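You operate a simulated robot arm through the tools that you are given. There is no shell and no other tool. Be economical: measure what you need, move in short steps, check, and stop when the job is done.

Carry out the task below with a simulated two-armed robot. There is one attempt and no reset: what you move stays moved.

## Task
Wipe up the spill on the top of the long table with the white cloth and put it back.
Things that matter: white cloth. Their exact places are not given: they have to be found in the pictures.

Only the result counts: the job must be done as asked and must still hold three seconds after the hand-in. Knocking over, shifting, dropping, spilling or breaking anything else fails it. Flat cloth is picked up by pressing the open fingertips on it (5 to 10 N) and closing them slowly along it; thin cloth reads only 2 to 8 mm in the jaws.

## Robot
Two 7-joint arms with two-finger parallel grippers on one trunk, on a base that drives. Base frame: it is fixed to the floor where the robot stands at the start and does not move with it; the origin is under the middle of the robot, x ahead of it, y to its left, z up; the surface under the hand at the start is at about z = 86. Units: cm, rad, N and s.
The left shoulder is at the start at [6, 14.3, 92.6], the right one opposite. With the tool pointing down near the work surface each hand reaches from about 30 to 72 cm from the robot's upright axis, wherever it stands, measured 20 degrees to its own side. Payload 1.57 kg a hand.
The tool frame of a hand sits at the grasp point between the pads (the TCP): z along the fingers, y along the line on which they close. The tips reach 3 cm beyond it. The gripper opens to 11 cm. The fingers are 2.4 cm wide and 1.2 cm thick; the gripper's body (4.8 by 11.2 cm) begins 7.8 cm behind the TCP.
Orientation is that of the tool frame in the base frame, as [roll, pitch, yaw] about the fixed x, y, z axes, in that order (R = Rz(yaw) Ry(pitch) Rx(roll)). With the fingers straight down and closing along the base's y, the tool's x points along the base's -x, its y along +y and its z along -z.

## Interface
- The arms move only by the tool servo_tool. It takes "left_motion", "right_motion" or both (then of equal length, played together; a hand with none holds still); each is a list of rows, each an object of numbers (a shift or turn left out is 0, a gripper value left out holds the last): "dx", "dy", "dz": the shift along the base's x, y, z in cm; "wx", "wy", "wz": the turn, a rotation vector about the base's x, y, z in rad; "claw": the finger opening in cm, from 0 to 11. In form: [{"dx": .., "dy": .., "dz": .., "wx": .., "wy": .., "wz": .., "claw": ..}, ...]. A call has 1 to 10 rows; each row shifts and turns the commanded pose from where the row before left it. Rows are played at 5 a second. More than 5 cm and 0.15 rad between two rows, or a gripper value outside its range, and nothing of the call is played. A pose out of reach is approached as far as the arm can. The call stops where the force on the tool passes 40 N (or 10 N more than at its start, if that is more) or the arm is blocked; 0.2 s more then pass. Each finger travels about 4.5 cm/s and halts on what it meets, pressing with about 43 N; the grip force reading is that of the motor and also rises with nothing between the fingers. The clock runs only during rows and for 0.2 s after the last one: add rows that do not move to give the fingers time. It gives the time, the measured TCP pose, the force on the tool (base axes), the opening and the grip force at its end, in the units of the frame above (readings bear some noise), with the torque about the TCP (base axes, N m) and any sound that the robot's microphone picked up.
- Cameras (640 x 400 px; columns grow to the right, rows downward): "scene" is now at [5.11, -1.28, 153.93]; the picture's right is [-0.17, -0.99, 0.00], its down [-0.71, 0.12, -0.70] and it looks along [0.69, -0.12, -0.72] (base axes); focal length 295 px, centre (320, 200). "left" rides on the left gripper at [7, -1.6, -14.1] in its tool frame; the picture's right is [0.23, 0.97, 0.00], its down [-0.86, 0.20, -0.48] and it looks along [-0.47, 0.11, 0.88] (tool axes); focal length 222 px, centre (320, 200). "right" rides on the right gripper at [7, 1.6, -14.1] in its tool frame; the picture's right is [-0.23, 0.97, 0.00], its down [-0.85, -0.20, -0.48] and it looks along [-0.47, -0.11, 0.88] (tool axes); focal length 222 px, centre (320, 200).
- capture(camera): a new picture of that camera. The clock stands still meanwhile.
- lift_body(by): slides the trunk up (or, below 0, down) by that many cm; the arms and the scene camera ride with it, the base frame stays. It gives what a move gives, with no picture.
- base_move(legs): drives the robot by 1 to 6 legs, each [ahead, left, turn to the left] in cm, cm and rad, along the robot's own axes; the way and the turn of a leg run together, so that a leg with both is an arc; at most 150 cm and 3.142 rad a leg. The arms and the cameras ride along, it lands a little off, and it stops where it bumps. It gives what a move gives.
- aim_head(pan, tilt): turns the head with the scene camera to pan (to the left, within 1.501 rad either way) and tilt (down, from -0.506 to 1.204), counted from straight ahead of the robot. It gives what a move gives.
- probe_pixels(camera, pixels): there is no depth. For up to 12 entries [column, row, z] of the newest picture of that camera ("zoom" is the newest enlarged one), the place [x, y] in the base frame at which the ray of that pixel passes the height z, good to about 0.2 cm. The clock stands still meanwhile.
- close_up(camera, box): a new picture of the part [left, top, right, bottom] of that camera's present view, enlarged. The clock stands still meanwhile.
- sign_off(): hands the job in; it is judged then, once.

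Go step by step. Measure first, check grasps and placings, and put right what went wrong. The budget is 80 turns and 58 pictures, counting those below and the enlarged ones. Unless the task says otherwise, let go and move clear before handing in, and close with one line.

The tools are called as name(argument=value, ...) on one line, values as JSON. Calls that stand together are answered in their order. servo_tool: Moves the arms, as the interface text tells. Its arguments: {"type":"object","properties":{"left_motion":{"type":"array"},"right_motion":{"type":"array"}},"required":[]} The other tools are called the same way: lift_body (by) slides the trunk up or down; base_move (legs) drives the base; aim_head (pan, tilt) turns the head that bears the scene camera; capture (camera) takes a picture; probe_pixels (camera, pixels) gives the place at which the rays of pixels pass given heights; close_up (camera, box) takes an enlarged picture of a part of a camera's view; sign_off () hands the job in.

At the start:

```text
clock: 0.0
left_eef_pos: [51.54, 8.7, 105.85]
left_orientation: [3.141, 0.004, -3.141]
left_contact_force: [0.0, 0.4, 0.1]
left_torque: [0.0, 0.01, -0.01]
left_opening: 10.98
left_finger_force: 0.0
right_eef_pos: [45.32, -30.71, 101.96]
right_orientation: [-3.141, 0.0, 3.142]
right_contact_force: [0.8, 0.9, 0.0]
right_torque: [0.02, 0.01, 0.04]
right_opening: 11.01
right_finger_force: 0.1
trunk travel left (down, up): [-52.5, 6.5]
robot x, y, heading: [0.14, 0.0, 0.0]
head pan, tilt: [-0.171, 0.801]
```

scene: 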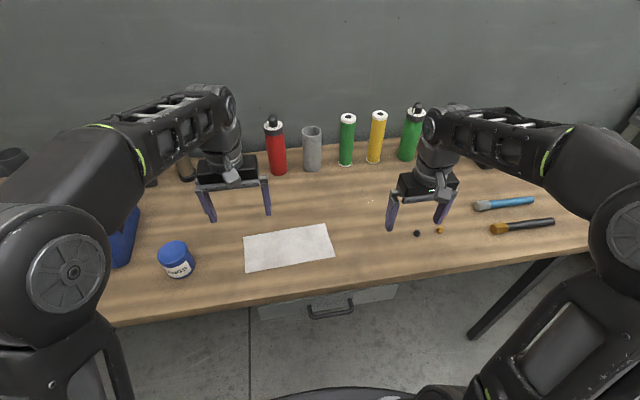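
right: 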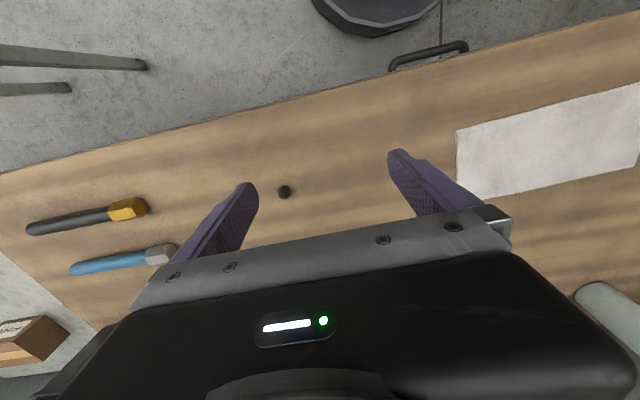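
left: 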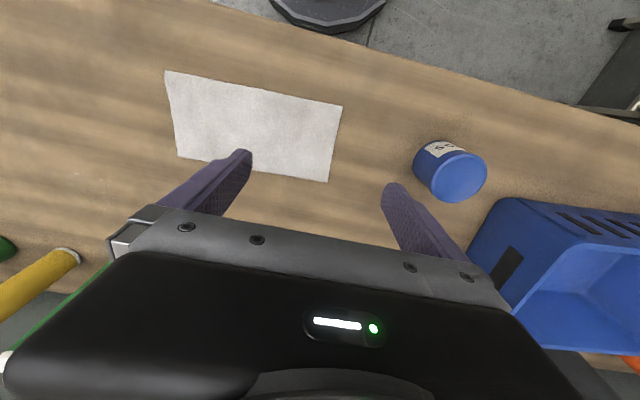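

The white cloth lies at about (289,247) in the scene view, but no spill is obvious yet. There are faint specks near (370,200) and dark bits at (417,233) and (440,231), so I'll enlarge those parts.

close_up(camera="scene", box=[330, 160, 490, 260])

close_up(camera="scene", box=[100, 140, 340, 290])

probe_pixels(camera="scene", pixels=[[243, 236, 86], [326, 224, 86], [335, 257, 86], [247, 271, 86], [417, 233, 86], [440, 231, 86], [370, 200, 86], [172, 262, 86]])

```text
4.00 times, centred on (410, 210) of scene
```

zoom: 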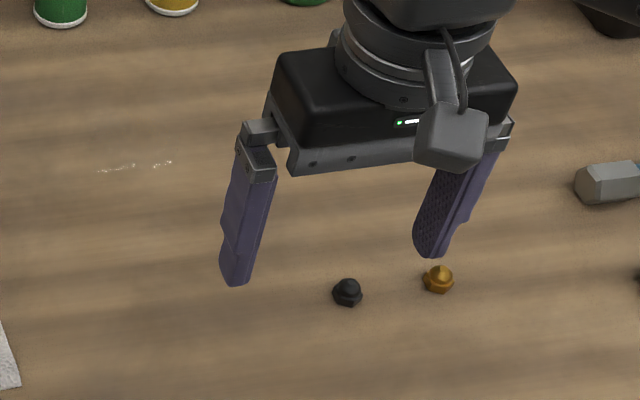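

```text
2.67 times, centred on (220, 215) of scene
```

zoom: 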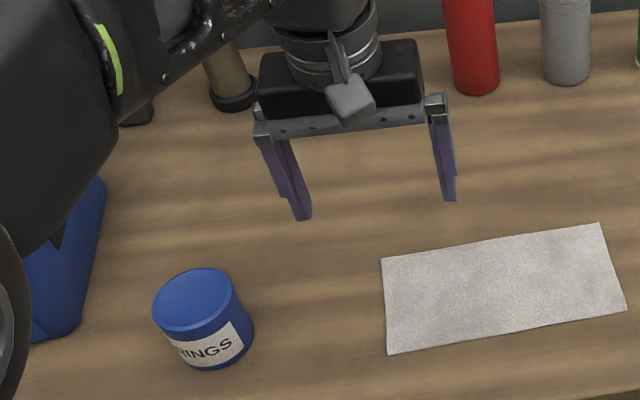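

```text
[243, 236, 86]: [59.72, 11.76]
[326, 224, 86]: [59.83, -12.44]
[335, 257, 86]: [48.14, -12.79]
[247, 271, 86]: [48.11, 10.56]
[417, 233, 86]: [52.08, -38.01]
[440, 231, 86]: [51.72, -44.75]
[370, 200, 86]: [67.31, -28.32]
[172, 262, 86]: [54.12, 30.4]
```

Faint glints at scene (355–373,201), around x=67, y=-27, could be a clear, wet spill. I'll enlarge there, and check the other table areas by moving the head.

close_up(camera="scene", box=[336, 180, 400, 220])

close_up(camera="right", box=[240, 100, 640, 350])

```text
10.00 times, centred on (368, 200) of scene
```

zoom: 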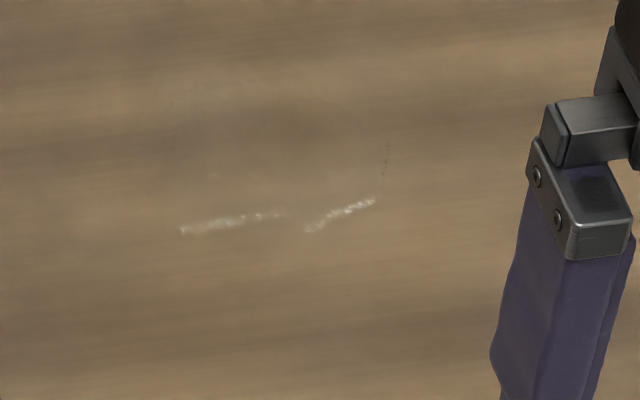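

```text
1.60 times, centred on (440, 225) of right
```

zoom: 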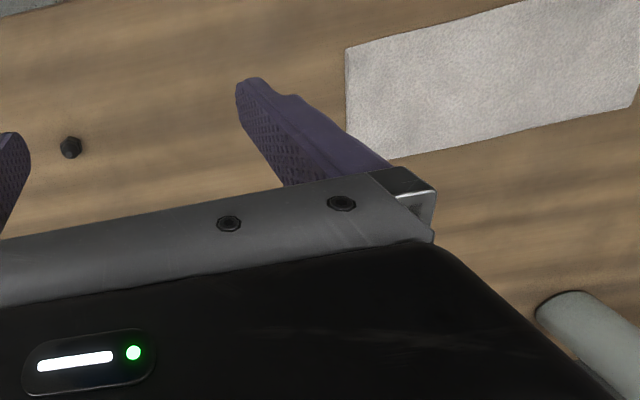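

The glints at zoom (180–375,200–235) look like the rim of a clear puddle. I'll raise the right hand and move it over that area so its camera looks down on the puddle.

servo_tool(right_motion=[{"dz": 4}, {"dz": 4}, {"dx": 4, "dz": 2}, {"dx": 4}, {"dx": 4}, {"dx": 4}, {"dx": 4}, {"dx": 3}, {}])

capture(camera="right")

capture(camera="scene")

```text
clock: 2.0
left_eef_pos: [51.52, 8.56, 105.94]
left_orientation: [3.141, 0.001, -3.141]
left_contact_force: [-0.2, 0.1, 0.5]
left_torque: [0.0, 0.03, -0.03]
left_opening: 11.01
left_finger_force: 0.1
right_eef_pos: [50.31, -30.97, 110.14]
right_orientation: [-3.141, 0.002, -3.142]
right_contact_force: [0.3, 0.5, -0.1]
right_torque: [-0.01, 0.03, -0.02]
right_opening: 10.98
right_finger_force: 0.1
right hand out of reach, approached as far as the arm can: row 3, 5, 6, 7, 8
trunk travel left (down, up): [-52.5, 6.5]
robot x, y, heading: [0.12, 0.05, -0.001]
head pan, tilt: [-0.171, 0.801]
```

```text
50 pictures are left
```

right: 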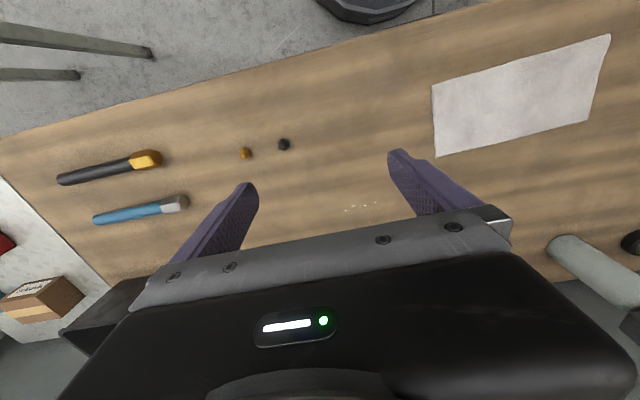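

```text
49 pictures are left
```

scene: 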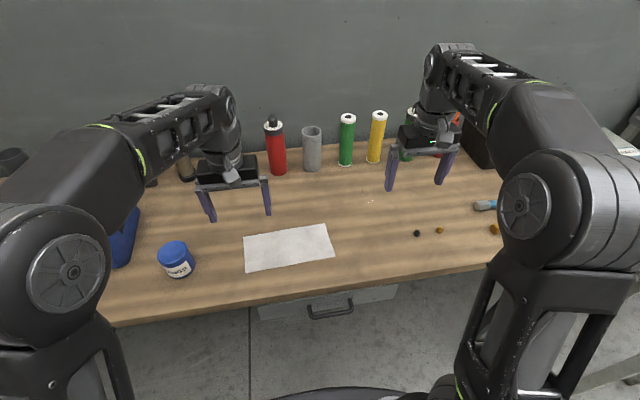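

The right camera also shows the glints at (345–378,207), so I'll enlarge there and compare with the scene view.

close_up(camera="right", box=[280, 150, 440, 250])

close_up(camera="scene", box=[320, 160, 416, 220])

probe_pixels(camera="right", pixels=[[346, 209, 86], [378, 203, 86], [284, 144, 86], [435, 156, 86]])

probe_pixels(camera="scene", pixels=[[354, 203, 86], [374, 200, 86], [417, 233, 86], [326, 224, 86]])

```text
4.00 times, centred on (360, 200) of right
```

zoom: 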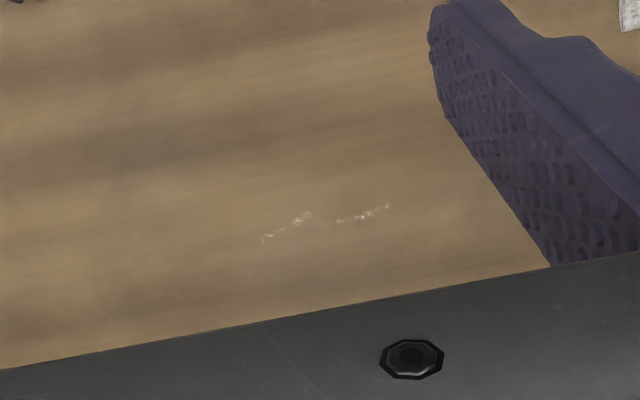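

```text
6.67 times, centred on (368, 190) of scene
```

zoom: 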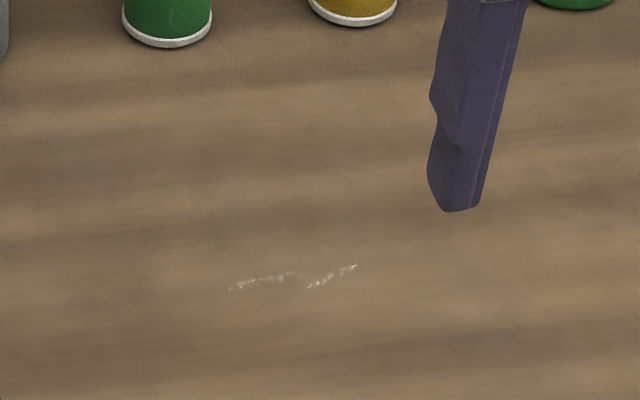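

```text
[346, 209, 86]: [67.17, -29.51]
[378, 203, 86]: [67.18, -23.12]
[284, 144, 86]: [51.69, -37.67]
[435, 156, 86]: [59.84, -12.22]
```

```text
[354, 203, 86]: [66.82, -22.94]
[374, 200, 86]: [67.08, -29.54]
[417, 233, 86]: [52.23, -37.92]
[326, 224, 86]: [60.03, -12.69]
```

The glints stay fixed on the table at z=86, along x≈67, y −23 to −29.5, so they mark the near rim of the puddle. It is at the limit of reach, so before driving ahead I'll check the clearance to the table and the bottle bases.

probe_pixels(camera="scene", pixels=[[278, 175, 86], [312, 171, 86], [346, 165, 86], [374, 163, 86], [405, 160, 86], [320, 288, 86], [110, 325, 86], [360, 390, 30]])

aim_head(pan=-0.2, tilt=1.2)

capture(camera="scene")

```text
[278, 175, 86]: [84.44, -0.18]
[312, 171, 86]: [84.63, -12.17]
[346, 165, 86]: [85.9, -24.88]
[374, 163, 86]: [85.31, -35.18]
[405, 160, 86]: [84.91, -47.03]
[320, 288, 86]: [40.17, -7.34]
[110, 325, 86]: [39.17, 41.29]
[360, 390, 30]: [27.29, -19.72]
```

```text
clock: 2.9
left_eef_pos: [51.54, 8.67, 105.69]
left_orientation: [-3.14, 0.002, -3.141]
left_contact_force: [-0.4, 0.9, -0.2]
left_torque: [-0.02, -0.01, 0.02]
left_opening: 10.98
left_finger_force: 0.0
right_eef_pos: [50.37, -31.15, 110.18]
right_orientation: [-3.139, 0.003, -3.141]
right_contact_force: [-0.3, -0.4, -0.5]
right_torque: [-0.06, 0.01, -0.02]
right_opening: 10.99
right_finger_force: 0.0
trunk travel left (down, up): [-52.5, 6.5]
robot x, y, heading: [-0.3, -0.16, 0.003]
head pan, tilt: [-0.201, 1.201]
```

```text
46 pictures are left
```

scene: 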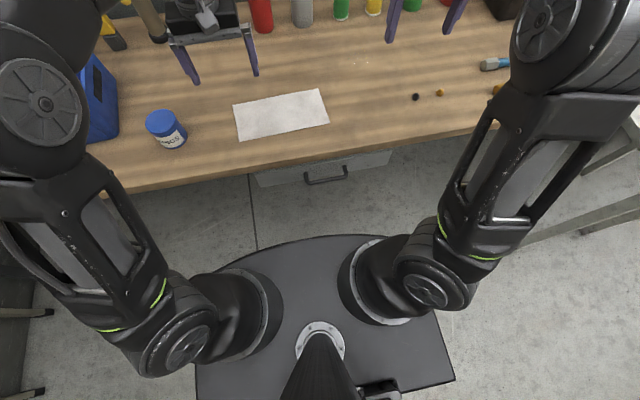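

The trunk plate's front edge is at (340,237), and the drawer handle at (325,175) sticks out. I'll measure those gaps.

probe_pixels(camera="scene", pixels=[[340, 236, 84], [340, 236, 75], [340, 236, 30], [326, 180, 75], [326, 180, 70], [328, 160, 86], [362, 62, 86]])

close_up(camera="scene", box=[300, 20, 460, 120])

```text
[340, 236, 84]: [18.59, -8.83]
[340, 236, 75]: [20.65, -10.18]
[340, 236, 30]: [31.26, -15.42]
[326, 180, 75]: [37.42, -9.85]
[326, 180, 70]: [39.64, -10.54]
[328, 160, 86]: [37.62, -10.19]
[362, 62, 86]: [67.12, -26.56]
```

```text
4.00 times, centred on (380, 70) of scene
```

zoom: 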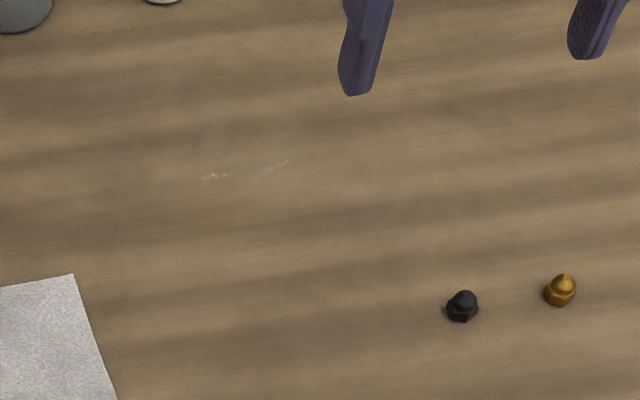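

The plate front is at x≈20–31 and the table edge at ≈38–40, so there's room. I'll move the left hand up and left out of the way, then drive 12 cm ahead.

servo_tool(left_motion=[{"dz": 4}, {"dz": 4}, {"dy": 4}, {"dy": 4}, {"dy": 4}, {"dx": -4}, {"dx": -4}, {}])

base_move(legs=[[12, 0, 0]])

aim_head(pan=-0.3, tilt=0.95)

capture(camera="scene")

```text
clock: 4.7
left_eef_pos: [43.3, 20.86, 108.91]
left_orientation: [-3.141, 0.001, -3.142]
left_contact_force: [0.5, 0.0, -0.5]
left_torque: [0.03, 0.03, -0.01]
left_opening: 11.02
left_finger_force: 0.0
left hand out of reach, approached as far as the arm can: row 1, 2
right_eef_pos: [50.34, -31.03, 110.05]
right_orientation: [-3.139, 0.001, -3.141]
right_contact_force: [0.1, 0.7, 0.3]
right_torque: [0.0, -0.02, -0.01]
right_opening: 11.02
right_finger_force: 0.1
trunk travel left (down, up): [-52.5, 6.5]
robot x, y, heading: [0.17, -0.03, -0.001]
head pan, tilt: [-0.201, 1.201]
```

```text
clock: 5.9
left_eef_pos: [55.5, 20.76, 108.82]
left_orientation: [3.141, 0.001, 3.141]
left_contact_force: [-0.2, -1.3, -0.5]
left_torque: [-0.02, 0.06, 0.0]
left_opening: 11.02
left_finger_force: 0.1
right_eef_pos: [62.73, -31.04, 110.1]
right_orientation: [-3.14, 0.0, -3.142]
right_contact_force: [1.3, -0.4, 0.6]
right_torque: [0.03, 0.04, -0.01]
right_opening: 11.01
right_finger_force: 0.0
trunk travel left (down, up): [-52.5, 6.5]
robot x, y, heading: [12.39, 0.35, 0.005]
head pan, tilt: [-0.201, 1.201]
```

```text
clock: 6.7
left_eef_pos: [55.47, 20.8, 108.91]
left_orientation: [3.141, 0.0, -3.141]
left_contact_force: [0.5, 0.2, 0.4]
left_torque: [-0.01, 0.03, 0.02]
left_opening: 10.98
left_finger_force: 0.0
right_eef_pos: [62.51, -30.98, 110.05]
right_orientation: [3.142, 0.002, -3.14]
right_contact_force: [-0.2, 0.4, 0.0]
right_torque: [0.01, 0.01, 0.01]
right_opening: 11.0
right_finger_force: 0.0
trunk travel left (down, up): [-52.5, 6.5]
robot x, y, heading: [12.44, -0.06, -0.003]
head pan, tilt: [-0.3, 0.949]
```

```text
44 pictures are left
```

scene: 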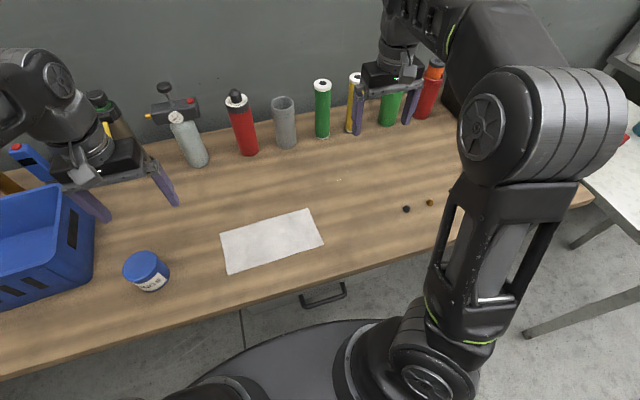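

Driving went well: the robot is now at x=12.4. The glint is at (338,180), so I'll look closer at it with the right camera from its new position.

close_up(camera="right", box=[260, 60, 500, 210])

close_up(camera="scene", box=[300, 150, 380, 200])

```text
2.67 times, centred on (380, 135) of right
```

zoom: 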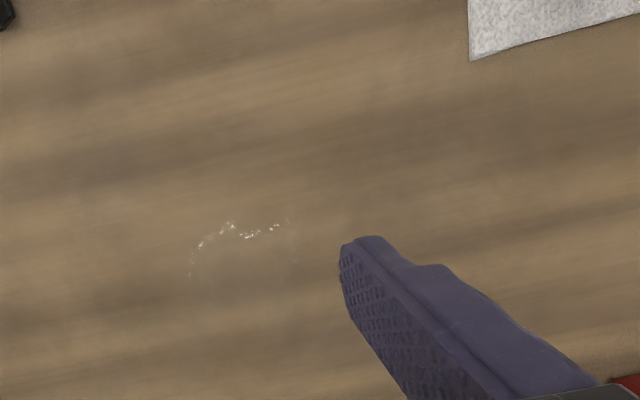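

```text
8.00 times, centred on (340, 175) of scene
```

zoom: 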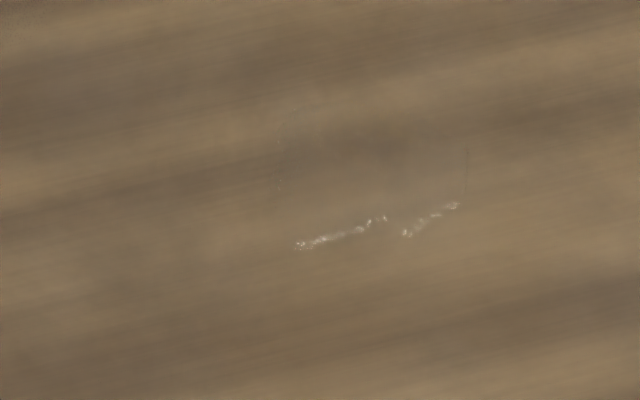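

The sides of the puddle show faintly at scene zoom (278,140–210) and (467,150–205). I'll enlarge the right view more to find the far edge.

close_up(camera="right", box=[316, 130, 396, 180])

probe_pixels(camera="scene", pixels=[[334.7, 167.5, 86], [334.7, 176, 86], [337.5, 180.6, 86], [350.5, 179.3, 86], [357.5, 175.5, 86], [358.3, 168.7, 86], [336, 165, 86]])

```text
8.00 times, centred on (356, 155) of right
```

zoom: 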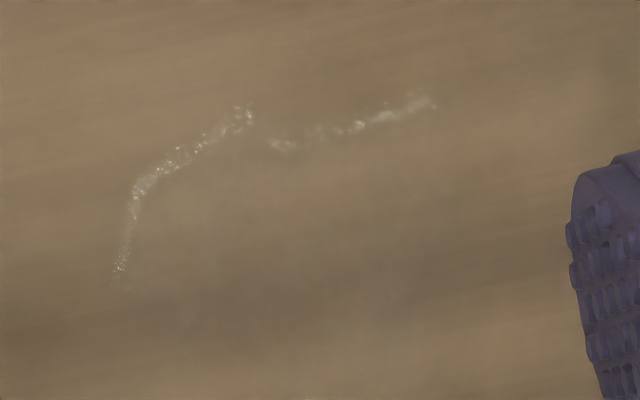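

```text
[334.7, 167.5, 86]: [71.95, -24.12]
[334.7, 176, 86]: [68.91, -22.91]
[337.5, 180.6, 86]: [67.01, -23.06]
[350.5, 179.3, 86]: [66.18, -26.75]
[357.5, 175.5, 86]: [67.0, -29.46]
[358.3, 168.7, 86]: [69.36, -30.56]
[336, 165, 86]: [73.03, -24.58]
```

The right view now shows the puddle's corner at zoom (120,280)–(430,100). I'll advance and lower the right hand to see the far rim.

servo_tool(right_motion=[{"dz": -4}, {"dz": -4, "dx": 2}, {"dx": 4}, {"dx": 4}, {}])

close_up(camera="right", box=[260, 60, 500, 210])

```text
clock: 7.9
left_eef_pos: [55.33, 20.79, 108.85]
left_orientation: [-3.141, 0.002, -3.141]
left_contact_force: [0.3, 0.4, -0.3]
left_torque: [0.0, -0.01, 0.01]
left_opening: 10.97
left_finger_force: 0.0
right_eef_pos: [72.57, -30.88, 102.11]
right_orientation: [-3.14, 0.0, 3.141]
right_contact_force: [0.0, -0.5, -0.1]
right_torque: [-0.01, -0.02, 0.01]
right_opening: 11.01
right_finger_force: 0.1
trunk travel left (down, up): [-52.5, 6.5]
robot x, y, heading: [11.94, -0.26, 0.005]
head pan, tilt: [-0.3, 0.949]
```

```text
2.67 times, centred on (380, 135) of right
```

zoom: 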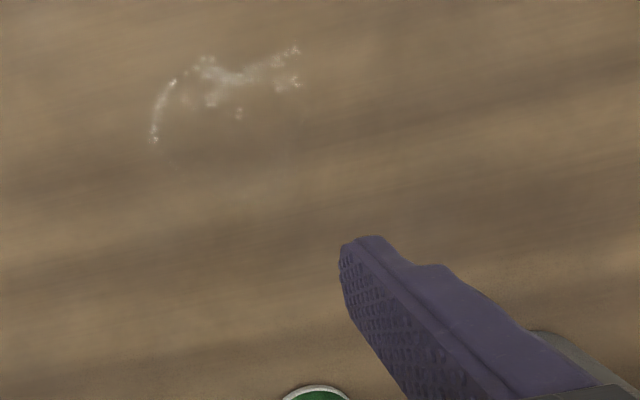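

The full outline is nearly visible now at zoom (150–300,50–170), so one closer look should give its extents.

close_up(camera="right", box=[304, 70, 384, 120])

probe_pixels(camera="zoom", pixels=[[100, 200, 86], [200, 80, 86], [440, 50, 86], [450, 250, 86], [350, 350, 86], [200, 300, 86]])

```text
8.00 times, centred on (344, 95) of right
```

zoom: 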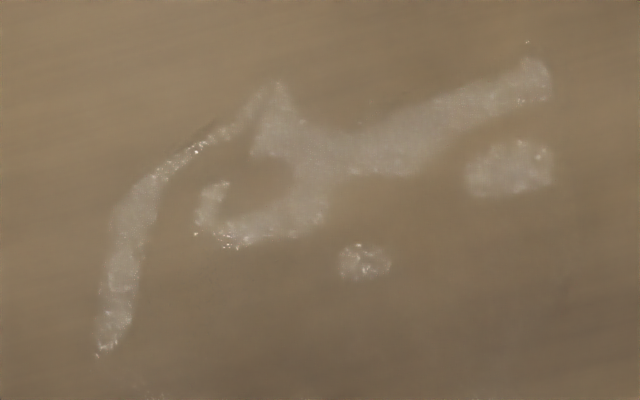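

```text
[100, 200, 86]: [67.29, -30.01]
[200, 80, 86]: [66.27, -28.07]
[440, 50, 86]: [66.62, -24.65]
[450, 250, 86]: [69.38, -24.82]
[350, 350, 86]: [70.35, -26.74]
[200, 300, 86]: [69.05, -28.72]
```

The bright patches are reflections within a clear film. I'll measure the faint far rim seen in the earlier enlargement, at about right (324,116)–(372,124).

probe_pixels(camera="right", pixels=[[324, 117, 86], [340, 124, 86], [372, 122, 86], [318, 112, 86], [372, 79, 86]])

close_up(camera="right", box=[300, 90, 396, 150])

```text
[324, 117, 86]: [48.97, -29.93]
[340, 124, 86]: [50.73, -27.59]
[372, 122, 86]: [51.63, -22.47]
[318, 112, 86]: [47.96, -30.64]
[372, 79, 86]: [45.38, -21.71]
```

```text
6.67 times, centred on (348, 120) of right
```

zoom: 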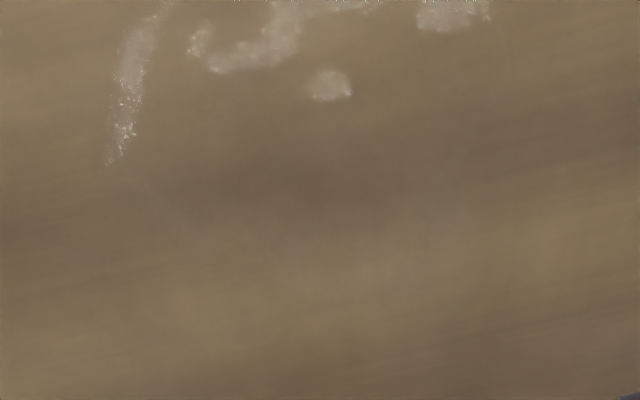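

A faint lower rim runs from zoom (110,165) through (190,225), so I'll probe it in this picture.

probe_pixels(camera="zoom", pixels=[[110, 165, 86], [190, 225, 86], [300, 255, 86], [420, 230, 86], [490, 10, 86]])

servo_tool(right_motion=[{"dz": -4, "dy": -2}, {"dz": -2, "dy": -1, "dx": 2}, {"dx": 2}, {}])

close_up(camera="right", box=[260, 20, 500, 170])

```text
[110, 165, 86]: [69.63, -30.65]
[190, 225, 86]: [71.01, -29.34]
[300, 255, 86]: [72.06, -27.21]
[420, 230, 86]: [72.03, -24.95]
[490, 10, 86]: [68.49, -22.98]
```

```text
clock: 8.9
left_eef_pos: [55.6, 20.7, 108.92]
left_orientation: [-3.14, 0.002, -3.139]
left_contact_force: [-0.5, -0.3, -0.8]
left_torque: [0.01, -0.02, -0.03]
left_opening: 11.0
left_finger_force: 0.2
right_eef_pos: [76.54, -34.12, 96.0]
right_orientation: [-3.139, 0.003, -3.141]
right_contact_force: [0.1, 0.6, 0.3]
right_torque: [-0.02, 0.02, 0.04]
right_opening: 11.0
right_finger_force: 0.1
trunk travel left (down, up): [-52.5, 6.5]
robot x, y, heading: [11.98, 0.2, -0.003]
head pan, tilt: [-0.3, 0.949]
```

```text
2.67 times, centred on (380, 95) of right
```

zoom: 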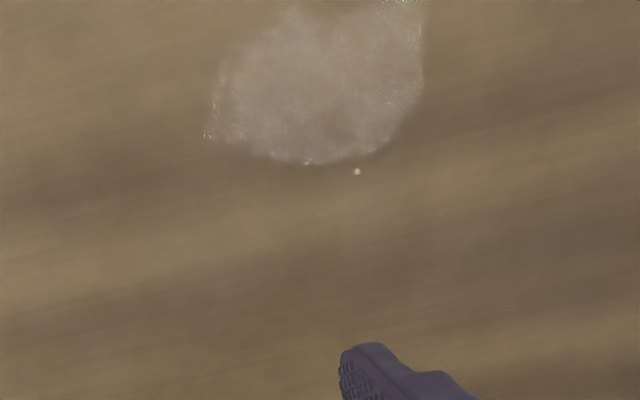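

Now the whole puddle is clearly visible, so I'll measure its outline and a droplet at zoom (357,171).

probe_pixels(camera="zoom", pixels=[[205, 138, 86], [305, 165, 86], [375, 153, 86], [425, 80, 86], [425, 5, 86], [250, 30, 86], [357, 171, 86]])

capture(camera="right")

```text
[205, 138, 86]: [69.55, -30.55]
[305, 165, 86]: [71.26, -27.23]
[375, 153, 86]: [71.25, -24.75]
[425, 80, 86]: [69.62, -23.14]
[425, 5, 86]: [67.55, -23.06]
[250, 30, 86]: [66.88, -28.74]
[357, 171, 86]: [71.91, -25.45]
```

```text
36 pictures are left
```

right: 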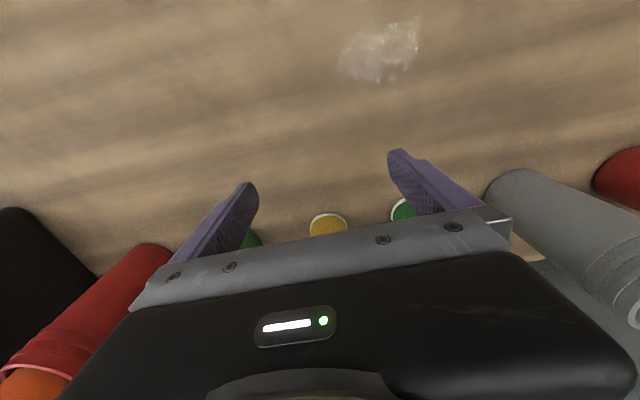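

The puddle spans x≈66–72, y≈−31 to −22.7, plus a droplet at (71.9,−25.5). Next I'll bring the right hand over the cloth centre at about (54,−0.6).

servo_tool(right_motion=[{"dz": 4}, {"dx": -2.5, "dy": 3.72}, {"dx": -2.5, "dy": 3.72}, {"dx": -2.5, "dy": 3.72}, {"dx": -2.5, "dy": 3.72}, {"dx": -2.5, "dy": 3.72}, {"dx": -2.5, "dy": 3.72}, {"dx": -2.5, "dy": 3.72}, {"dx": -2.5, "dy": 3.72}, {"dx": -2.5, "dy": 3.72, "claw": 4}], left_motion=[{"dy": 3}, {"dy": 3}, {}, {}, {}, {}, {}, {}, {}, {}])

servo_tool(right_motion=[{"dz": -3, "claw": 4}, {"dz": -3}, {}])

capture(camera="scene")

capture(camera="right")

```text
clock: 11.1
left_eef_pos: [55.63, 26.77, 109.16]
left_orientation: [-3.141, 0.001, -3.14]
left_contact_force: [0.6, 0.9, -0.7]
left_torque: [0.0, -0.03, 0.0]
left_opening: 11.01
left_finger_force: 0.0
right_eef_pos: [53.91, -0.43, 98.21]
right_orientation: [-3.14, 0.003, -3.14]
right_contact_force: [0.5, 0.0, 0.4]
right_torque: [-0.01, -0.03, -0.04]
right_opening: 7.59
right_finger_force: 0.2
right hand out of reach, approached as far as the arm can: row 1
trunk travel left (down, up): [-52.5, 6.5]
robot x, y, heading: [12.05, 0.08, 0.0]
head pan, tilt: [-0.3, 0.949]
```

```text
clock: 11.9
left_eef_pos: [55.44, 26.65, 109.01]
left_orientation: [-3.141, 0.001, -3.141]
left_contact_force: [0.9, -1.5, 0.7]
left_torque: [-0.02, -0.02, 0.03]
left_opening: 11.0
left_finger_force: 0.1
right_eef_pos: [53.91, -0.61, 92.15]
right_orientation: [-3.138, 0.002, -3.141]
right_contact_force: [0.2, 0.4, 0.1]
right_torque: [0.07, 0.01, -0.02]
right_opening: 4.03
right_finger_force: 0.1
trunk travel left (down, up): [-52.5, 6.5]
robot x, y, heading: [12.17, -0.26, 0.002]
head pan, tilt: [-0.3, 0.949]
```

```text
35 pictures are left
```

scene: 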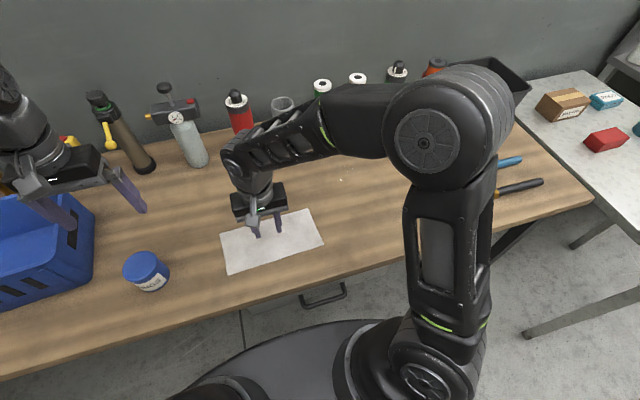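

```text
34 pictures are left
```

right: 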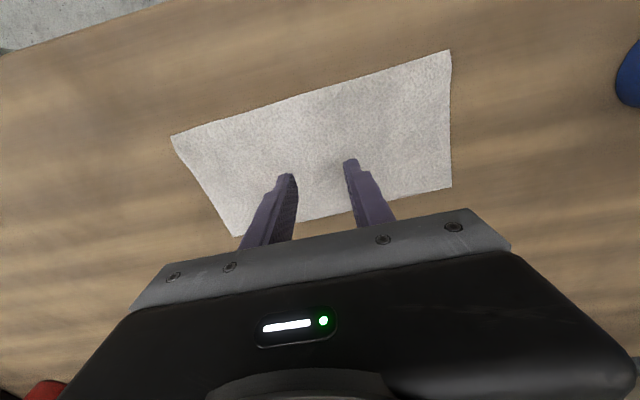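

The open fingers hang centred over the cloth, so I'll go down in small steps until they press with about 5–10 N.

servo_tool(right_motion=[{"dz": -1.5}, {"dz": -1}, {"dz": -0.4}, {}])

```text
clock: 12.9
left_eef_pos: [55.56, 26.63, 109.14]
left_orientation: [-3.141, 0.0, -3.141]
left_contact_force: [1.3, 0.3, 0.0]
left_torque: [-0.01, 0.01, 0.01]
left_opening: 11.0
left_finger_force: 0.0
right_eef_pos: [53.88, -0.68, 89.26]
right_orientation: [-3.14, 0.003, -3.141]
right_contact_force: [0.1, -0.6, 0.7]
right_torque: [0.02, -0.03, 0.02]
right_opening: 3.99
right_finger_force: 0.1
trunk travel left (down, up): [-52.5, 6.5]
robot x, y, heading: [12.07, -0.02, 0.001]
head pan, tilt: [-0.3, 0.949]
```

There's no contact yet at z=89.26, so I'll go on in smaller steps.

servo_tool(right_motion=[{"dz": -0.15}, {"dz": -0.1}, {}])

```text
clock: 13.7
left_eef_pos: [55.47, 26.65, 109.24]
left_orientation: [-3.141, 0.002, 3.141]
left_contact_force: [-0.2, 0.3, 0.7]
left_torque: [0.03, -0.02, 0.01]
left_opening: 11.01
left_finger_force: 0.0
right_eef_pos: [53.88, -0.65, 89.25]
right_orientation: [3.141, 0.004, -3.141]
right_contact_force: [-1.5, -3.3, 25.3]
right_torque: [-0.04, 0.15, 0.03]
right_opening: 4.01
right_finger_force: 0.0
trunk travel left (down, up): [-52.5, 6.5]
robot x, y, heading: [11.97, -0.35, -0.001]
head pan, tilt: [-0.3, 0.949]
```

That reads 25 N, which is too much, so I'll ease off a little.

servo_tool(right_motion=[{"dz": 0.15}, {}])

```text
clock: 14.3
left_eef_pos: [55.48, 26.62, 109.13]
left_orientation: [-3.141, 0.001, -3.142]
left_contact_force: [0.6, 0.0, 0.5]
left_torque: [0.02, 0.03, -0.01]
left_opening: 11.0
left_finger_force: 0.1
right_eef_pos: [53.92, -0.55, 89.21]
right_orientation: [-3.139, 0.003, 3.14]
right_contact_force: [0.7, -1.3, 12.8]
right_torque: [0.1, -0.01, 0.01]
right_opening: 4.02
right_finger_force: 0.0
trunk travel left (down, up): [-52.5, 6.5]
robot x, y, heading: [12.16, 0.25, 0.0]
head pan, tilt: [-0.3, 0.949]
```

The force is now 12.8 N. I'll ease off slightly more and then close slowly.

servo_tool(right_motion=[{"dz": 0.05}, {"claw": 3.5}, {"claw": 3.0}, {"claw": 2.5}, {"claw": 2.0}, {"claw": 1.5}, {"claw": 1.0}, {"claw": 0.5}, {"claw": 0}, {}])

capture(camera="right")

```text
clock: 16.5
left_eef_pos: [55.48, 26.67, 109.13]
left_orientation: [-3.14, 0.002, -3.141]
left_contact_force: [0.7, 0.9, -0.7]
left_torque: [0.01, -0.04, -0.01]
left_opening: 10.99
left_finger_force: 0.0
right_eef_pos: [53.92, -0.43, 89.12]
right_orientation: [-3.14, 0.0, 3.141]
right_contact_force: [0.2, -0.1, 0.3]
right_torque: [0.01, -0.03, -0.03]
right_opening: 0.29
right_finger_force: 23.9
trunk travel left (down, up): [-52.5, 6.5]
robot x, y, heading: [12.39, 0.08, 0.0]
head pan, tilt: [-0.3, 0.949]
```

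```text
33 pictures are left
```

right: 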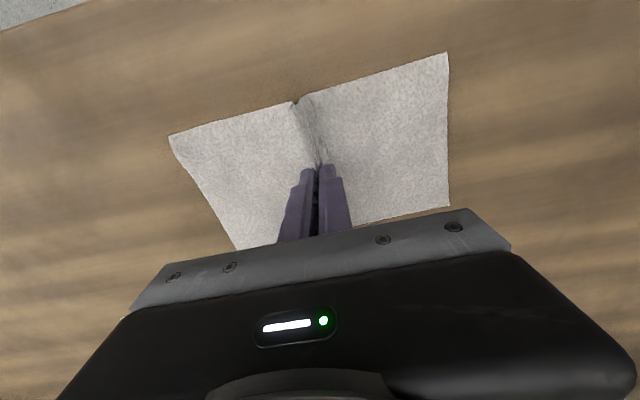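

The pinch worked: the opening is 0.29 cm and a ridge shows at (310,150). I'll slide the cloth along the table ahead, then right to the puddle, and check partway.

servo_tool(right_motion=[{"dz": 0.3}, {"dx": 3}, {"dx": 3}, {"dx": 3}, {"dx": 3}, {"dx": 2}, {"dy": -3}, {"dy": -3}, {}])

capture(camera="scene")

```text
clock: 18.5
left_eef_pos: [55.52, 26.67, 109.17]
left_orientation: [3.141, 0.002, -3.141]
left_contact_force: [0.0, -0.1, -0.9]
left_torque: [0.03, 0.0, -0.03]
left_opening: 10.99
left_finger_force: 0.1
right_eef_pos: [67.85, -6.62, 89.43]
right_orientation: [-3.14, 0.002, 3.141]
right_contact_force: [-0.9, 0.3, -0.3]
right_torque: [-0.01, -0.01, -0.02]
right_opening: 0.27
right_finger_force: 24.0
trunk travel left (down, up): [-52.5, 6.5]
robot x, y, heading: [12.1, 0.03, 0.001]
head pan, tilt: [-0.3, 0.949]
```

```text
32 pictures are left
```

scene: 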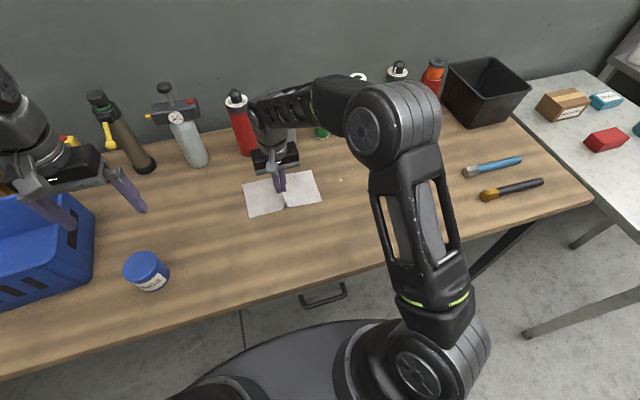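

The cloth follows well, lying flat. I'll slide it to the left rim of the puddle and press down with a few newtons.

servo_tool(right_motion=[{"dy": -3}, {"dy": -3}, {"dy": -3}, {"dy": -3}, {"dy": -3}, {"dz": -0.3}, {"dz": -0.05}, {}])

```text
clock: 20.3
left_eef_pos: [55.5, 26.6, 109.11]
left_orientation: [3.141, 0.002, 3.141]
left_contact_force: [0.1, 0.2, -0.4]
left_torque: [0.01, 0.0, 0.0]
left_opening: 11.0
left_finger_force: 0.1
right_eef_pos: [67.96, -21.69, 89.08]
right_orientation: [-3.141, 0.004, 3.141]
right_contact_force: [0.6, -2.6, 8.1]
right_torque: [-0.05, 0.04, -0.01]
right_opening: 0.28
right_finger_force: 24.4
trunk travel left (down, up): [-52.5, 6.5]
robot x, y, heading: [12.12, 0.21, 0.001]
head pan, tilt: [-0.3, 0.949]
```

It's pressing at 8 N, so I'll wipe in lanes along y, starting at x≈66.

servo_tool(right_motion=[{"dx": -1.8}, {"dy": -2}, {"dy": -2}, {"dy": -2}, {"dy": -2}, {"dy": -2}, {"dx": 2}, {"dy": 2}, {"dy": 2}, {"dy": 2}])

servo_tool(right_motion=[{"dy": 2}, {"dy": 2}, {"dx": 2}, {"dy": -2}, {"dy": -2}, {"dy": -2}, {"dy": -2}, {"dy": -2}, {"dx": 2}, {}])

servo_tool(right_motion=[{"dy": 2}, {"dy": 2}, {"dy": 2}, {"dy": 2}, {"dy": 2}, {"dx": 1.2}, {"dy": -2.5}, {"dy": -2.5}, {"dy": -2}, {}])

capture(camera="right")

capture(camera="scene")

```text
clock: 22.5
left_eef_pos: [55.51, 26.69, 109.27]
left_orientation: [3.141, 0.002, -3.141]
left_contact_force: [-0.7, -0.5, -1.1]
left_torque: [-0.01, 0.01, 0.01]
left_opening: 10.99
left_finger_force: 0.1
right_eef_pos: [68.12, -25.86, 89.2]
right_orientation: [-3.139, 0.002, 3.141]
right_contact_force: [-0.4, -1.8, 5.4]
right_torque: [-0.03, 0.01, 0.02]
right_opening: 0.28
right_finger_force: 23.7
trunk travel left (down, up): [-52.5, 6.5]
robot x, y, heading: [11.95, 0.11, 0.001]
head pan, tilt: [-0.3, 0.949]
```

```text
clock: 24.7
left_eef_pos: [55.44, 26.66, 109.18]
left_orientation: [-3.141, 0.003, 3.141]
left_contact_force: [-0.4, 0.4, -0.5]
left_torque: [0.02, 0.02, 0.0]
left_opening: 11.0
left_finger_force: 0.1
right_eef_pos: [72.19, -31.73, 89.16]
right_orientation: [-3.138, 0.002, -3.141]
right_contact_force: [-1.4, -1.4, 3.6]
right_torque: [-0.05, 0.11, -0.01]
right_opening: 0.28
right_finger_force: 24.0
trunk travel left (down, up): [-52.5, 6.5]
robot x, y, heading: [12.47, -0.3, 0.001]
head pan, tilt: [-0.3, 0.949]
```

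```text
clock: 26.9
left_eef_pos: [55.52, 26.64, 109.17]
left_orientation: [-3.14, 0.002, 3.141]
left_contact_force: [0.0, -0.5, -0.3]
left_torque: [0.01, -0.01, 0.05]
left_opening: 11.01
left_finger_force: 0.1
right_eef_pos: [73.48, -28.5, 89.16]
right_orientation: [-3.139, 0.003, 3.141]
right_contact_force: [0.4, 5.4, 8.1]
right_torque: [0.12, 0.0, 0.03]
right_opening: 0.26
right_finger_force: 23.7
trunk travel left (down, up): [-52.5, 6.5]
robot x, y, heading: [12.4, 0.25, 0.003]
head pan, tilt: [-0.3, 0.949]
```

```text
31 pictures are left
```

right: 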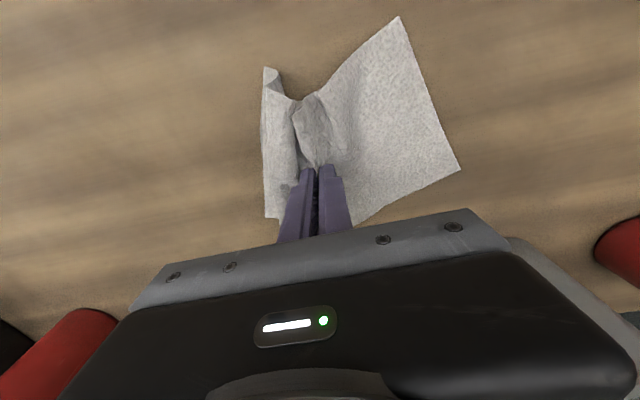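

```text
30 pictures are left
```

scene: 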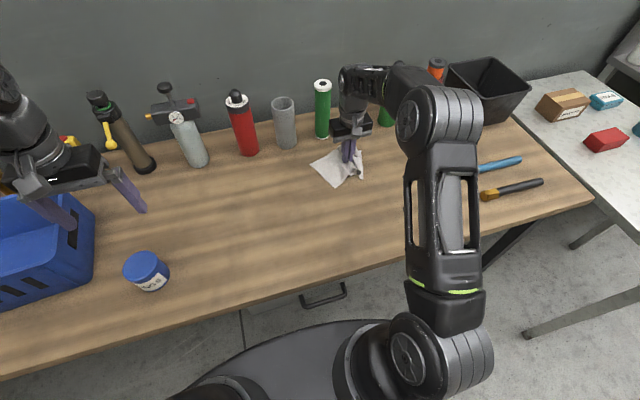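

The cloth is damp at (310,135) and its right side is bunched. I'll drag it left so that side trails flat, then inspect the spill area.

servo_tool(right_motion=[{"dx": -1.5, "dy": -2}, {"dx": -3}, {"dy": 2.5}, {"dy": 2.5}, {"dy": 2.5}, {"dz": 0.3, "dy": 2.5}, {"dy": 2.5}, {"dy": 2.5}, {"dy": 2.5}, {}])

servo_tool(right_motion=[{"dy": 3}, {"dy": 3}, {"dy": 3}, {"dy": 3}, {}])

capture(camera="right")

close_up(camera="scene", box=[230, 140, 390, 240])

```text
clock: 29.1
left_eef_pos: [55.49, 26.6, 109.04]
left_orientation: [-3.141, 0.001, -3.141]
left_contact_force: [0.4, 0.3, 0.3]
left_torque: [0.03, -0.02, -0.04]
left_opening: 11.0
left_finger_force: 0.1
right_eef_pos: [68.77, -12.82, 89.31]
right_orientation: [-3.139, 0.002, -3.141]
right_contact_force: [-0.2, -0.2, -0.8]
right_torque: [-0.01, -0.01, 0.01]
right_opening: 0.28
right_finger_force: 23.6
trunk travel left (down, up): [-52.5, 6.5]
robot x, y, heading: [12.13, 0.01, -0.001]
head pan, tilt: [-0.3, 0.949]
```

```text
clock: 30.3
left_eef_pos: [55.58, 26.62, 109.06]
left_orientation: [-3.141, 0.002, -3.141]
left_contact_force: [-0.7, -0.3, 0.3]
left_torque: [-0.01, 0.01, -0.01]
left_opening: 10.99
left_finger_force: 0.1
right_eef_pos: [68.83, -0.9, 89.46]
right_orientation: [-3.14, 0.004, 3.14]
right_contact_force: [-0.5, -0.4, 0.3]
right_torque: [0.01, 0.01, -0.03]
right_opening: 0.24
right_finger_force: 24.6
trunk travel left (down, up): [-52.5, 6.5]
robot x, y, heading: [12.23, -0.2, 0.003]
head pan, tilt: [-0.3, 0.949]
```

```text
29 pictures are left
```

right: 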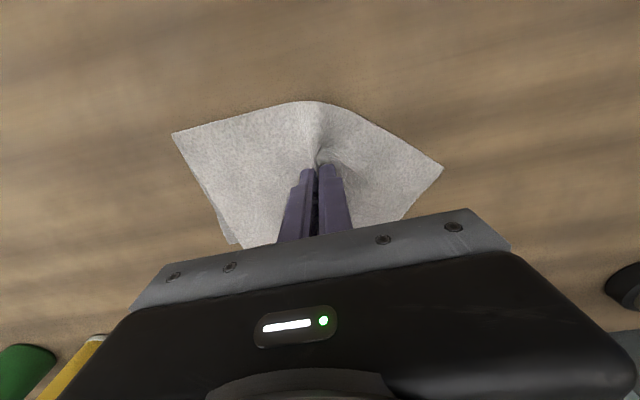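

```text
4.00 times, centred on (310, 190) of scene
```

zoom: 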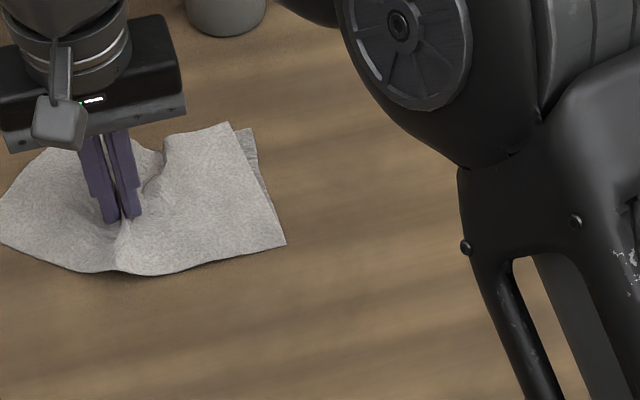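

The cloth is lying mostly flat again, but the arm hides the spill spot. I'll slide it back over its original place, then look.

servo_tool(right_motion=[{"dx": -3}, {"dx": -3}, {"dx": -3}, {"dx": -3}, {"dx": -3}, {}])

capture(camera="right")

close_up(camera="scene", box=[200, 130, 440, 280])

```text
clock: 31.7
left_eef_pos: [55.48, 26.61, 109.09]
left_orientation: [3.141, 0.001, -3.141]
left_contact_force: [-0.3, -0.5, -0.1]
left_torque: [0.0, -0.02, -0.02]
left_opening: 11.02
left_finger_force: 0.1
right_eef_pos: [53.78, -0.91, 89.41]
right_orientation: [-3.14, 0.001, -3.141]
right_contact_force: [0.0, -0.4, 0.8]
right_torque: [-0.01, -0.04, 0.0]
right_opening: 0.26
right_finger_force: 23.1
trunk travel left (down, up): [-52.5, 6.5]
robot x, y, heading: [11.98, -0.2, 0.004]
head pan, tilt: [-0.3, 0.949]
```

```text
27 pictures are left
```

right: 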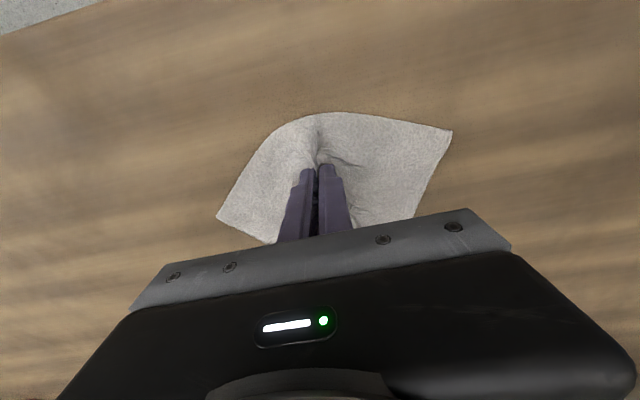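

```text
2.67 times, centred on (320, 205) of scene
```

zoom: 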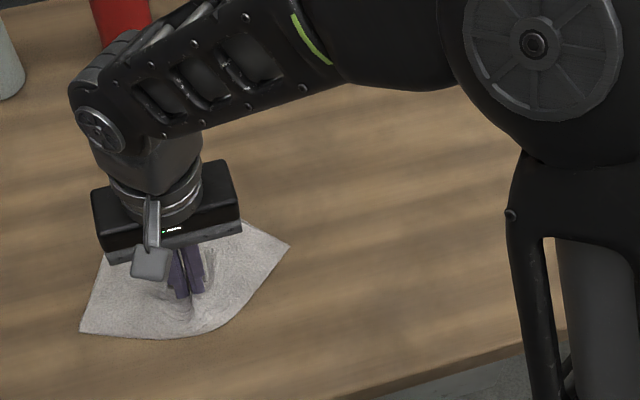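

No glints are visible now at the former spot, zoom (368,120). I'll check it at full enlargement.

close_up(camera="scene", box=[290, 150, 386, 210])

```text
6.67 times, centred on (338, 180) of scene
```

zoom: 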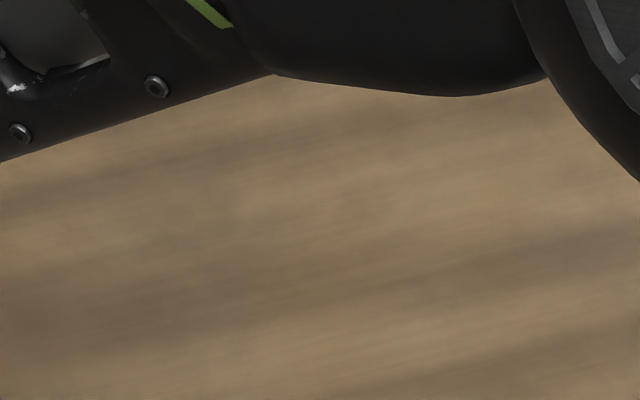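

The spot looks clean. Before letting go I'll square up the cloth's wings, which trail backward, by sliding it 4 cm toward me and then 4 cm back.

servo_tool(right_motion=[{"dx": -2}, {"dx": -2}, {"dx": 2}, {"dx": 2}, {}])

capture(camera="right")

close_up(camera="scene", box=[200, 180, 360, 280])

```text
clock: 32.9
left_eef_pos: [55.6, 26.71, 109.02]
left_orientation: [-3.142, 0.003, -3.14]
left_contact_force: [0.2, -1.2, 0.1]
left_torque: [0.03, -0.01, 0.01]
left_opening: 10.99
left_finger_force: 0.0
right_eef_pos: [53.78, -0.82, 89.36]
right_orientation: [-3.14, 0.001, 3.14]
right_contact_force: [-0.5, -0.4, 0.2]
right_torque: [-0.03, 0.04, 0.03]
right_opening: 0.28
right_finger_force: 23.8
trunk travel left (down, up): [-52.5, 6.5]
robot x, y, heading: [12.11, -0.29, -0.001]
head pan, tilt: [-0.3, 0.949]
```

```text
24 pictures are left
```

right: 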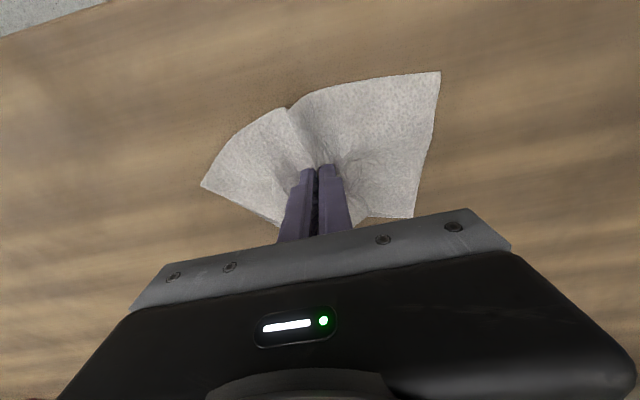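

```text
4.00 times, centred on (280, 230) of scene
```

zoom: 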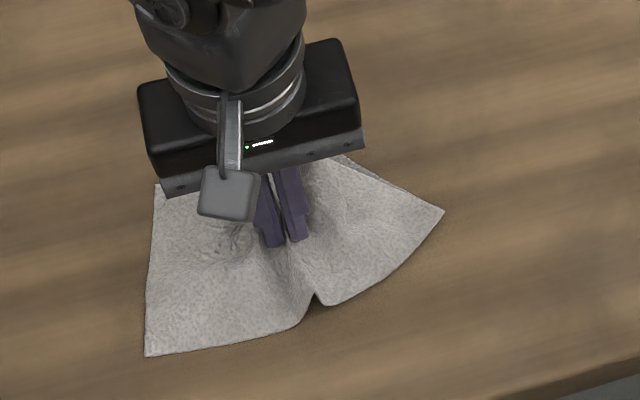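

The left wing is square now and the right wing still trails. I'll do one longer slide of 6 cm each way, then press and spread the ridge by opening slowly.

servo_tool(right_motion=[{"dx": -2}, {"dx": -2}, {"dx": -2}, {"dx": 2}, {"dx": 2}, {"dx": 2}, {}])

close_up(camera="scene", box=[200, 180, 360, 280])

```text
clock: 34.5
left_eef_pos: [55.55, 26.74, 109.05]
left_orientation: [3.141, 0.001, 3.141]
left_contact_force: [0.6, 0.3, 0.6]
left_torque: [-0.01, -0.02, -0.01]
left_opening: 10.99
left_finger_force: 0.1
right_eef_pos: [53.73, -1.07, 89.52]
right_orientation: [-3.14, 0.003, 3.141]
right_contact_force: [-0.3, 0.4, 1.0]
right_torque: [-0.01, 0.04, -0.04]
right_opening: 0.29
right_finger_force: 24.4
trunk travel left (down, up): [-52.5, 6.5]
robot x, y, heading: [11.91, 0.11, -0.002]
head pan, tilt: [-0.3, 0.949]
```

```text
4.00 times, centred on (280, 230) of scene
```

zoom: 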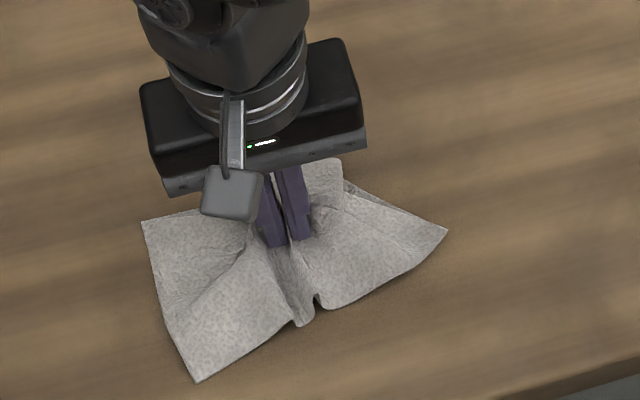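

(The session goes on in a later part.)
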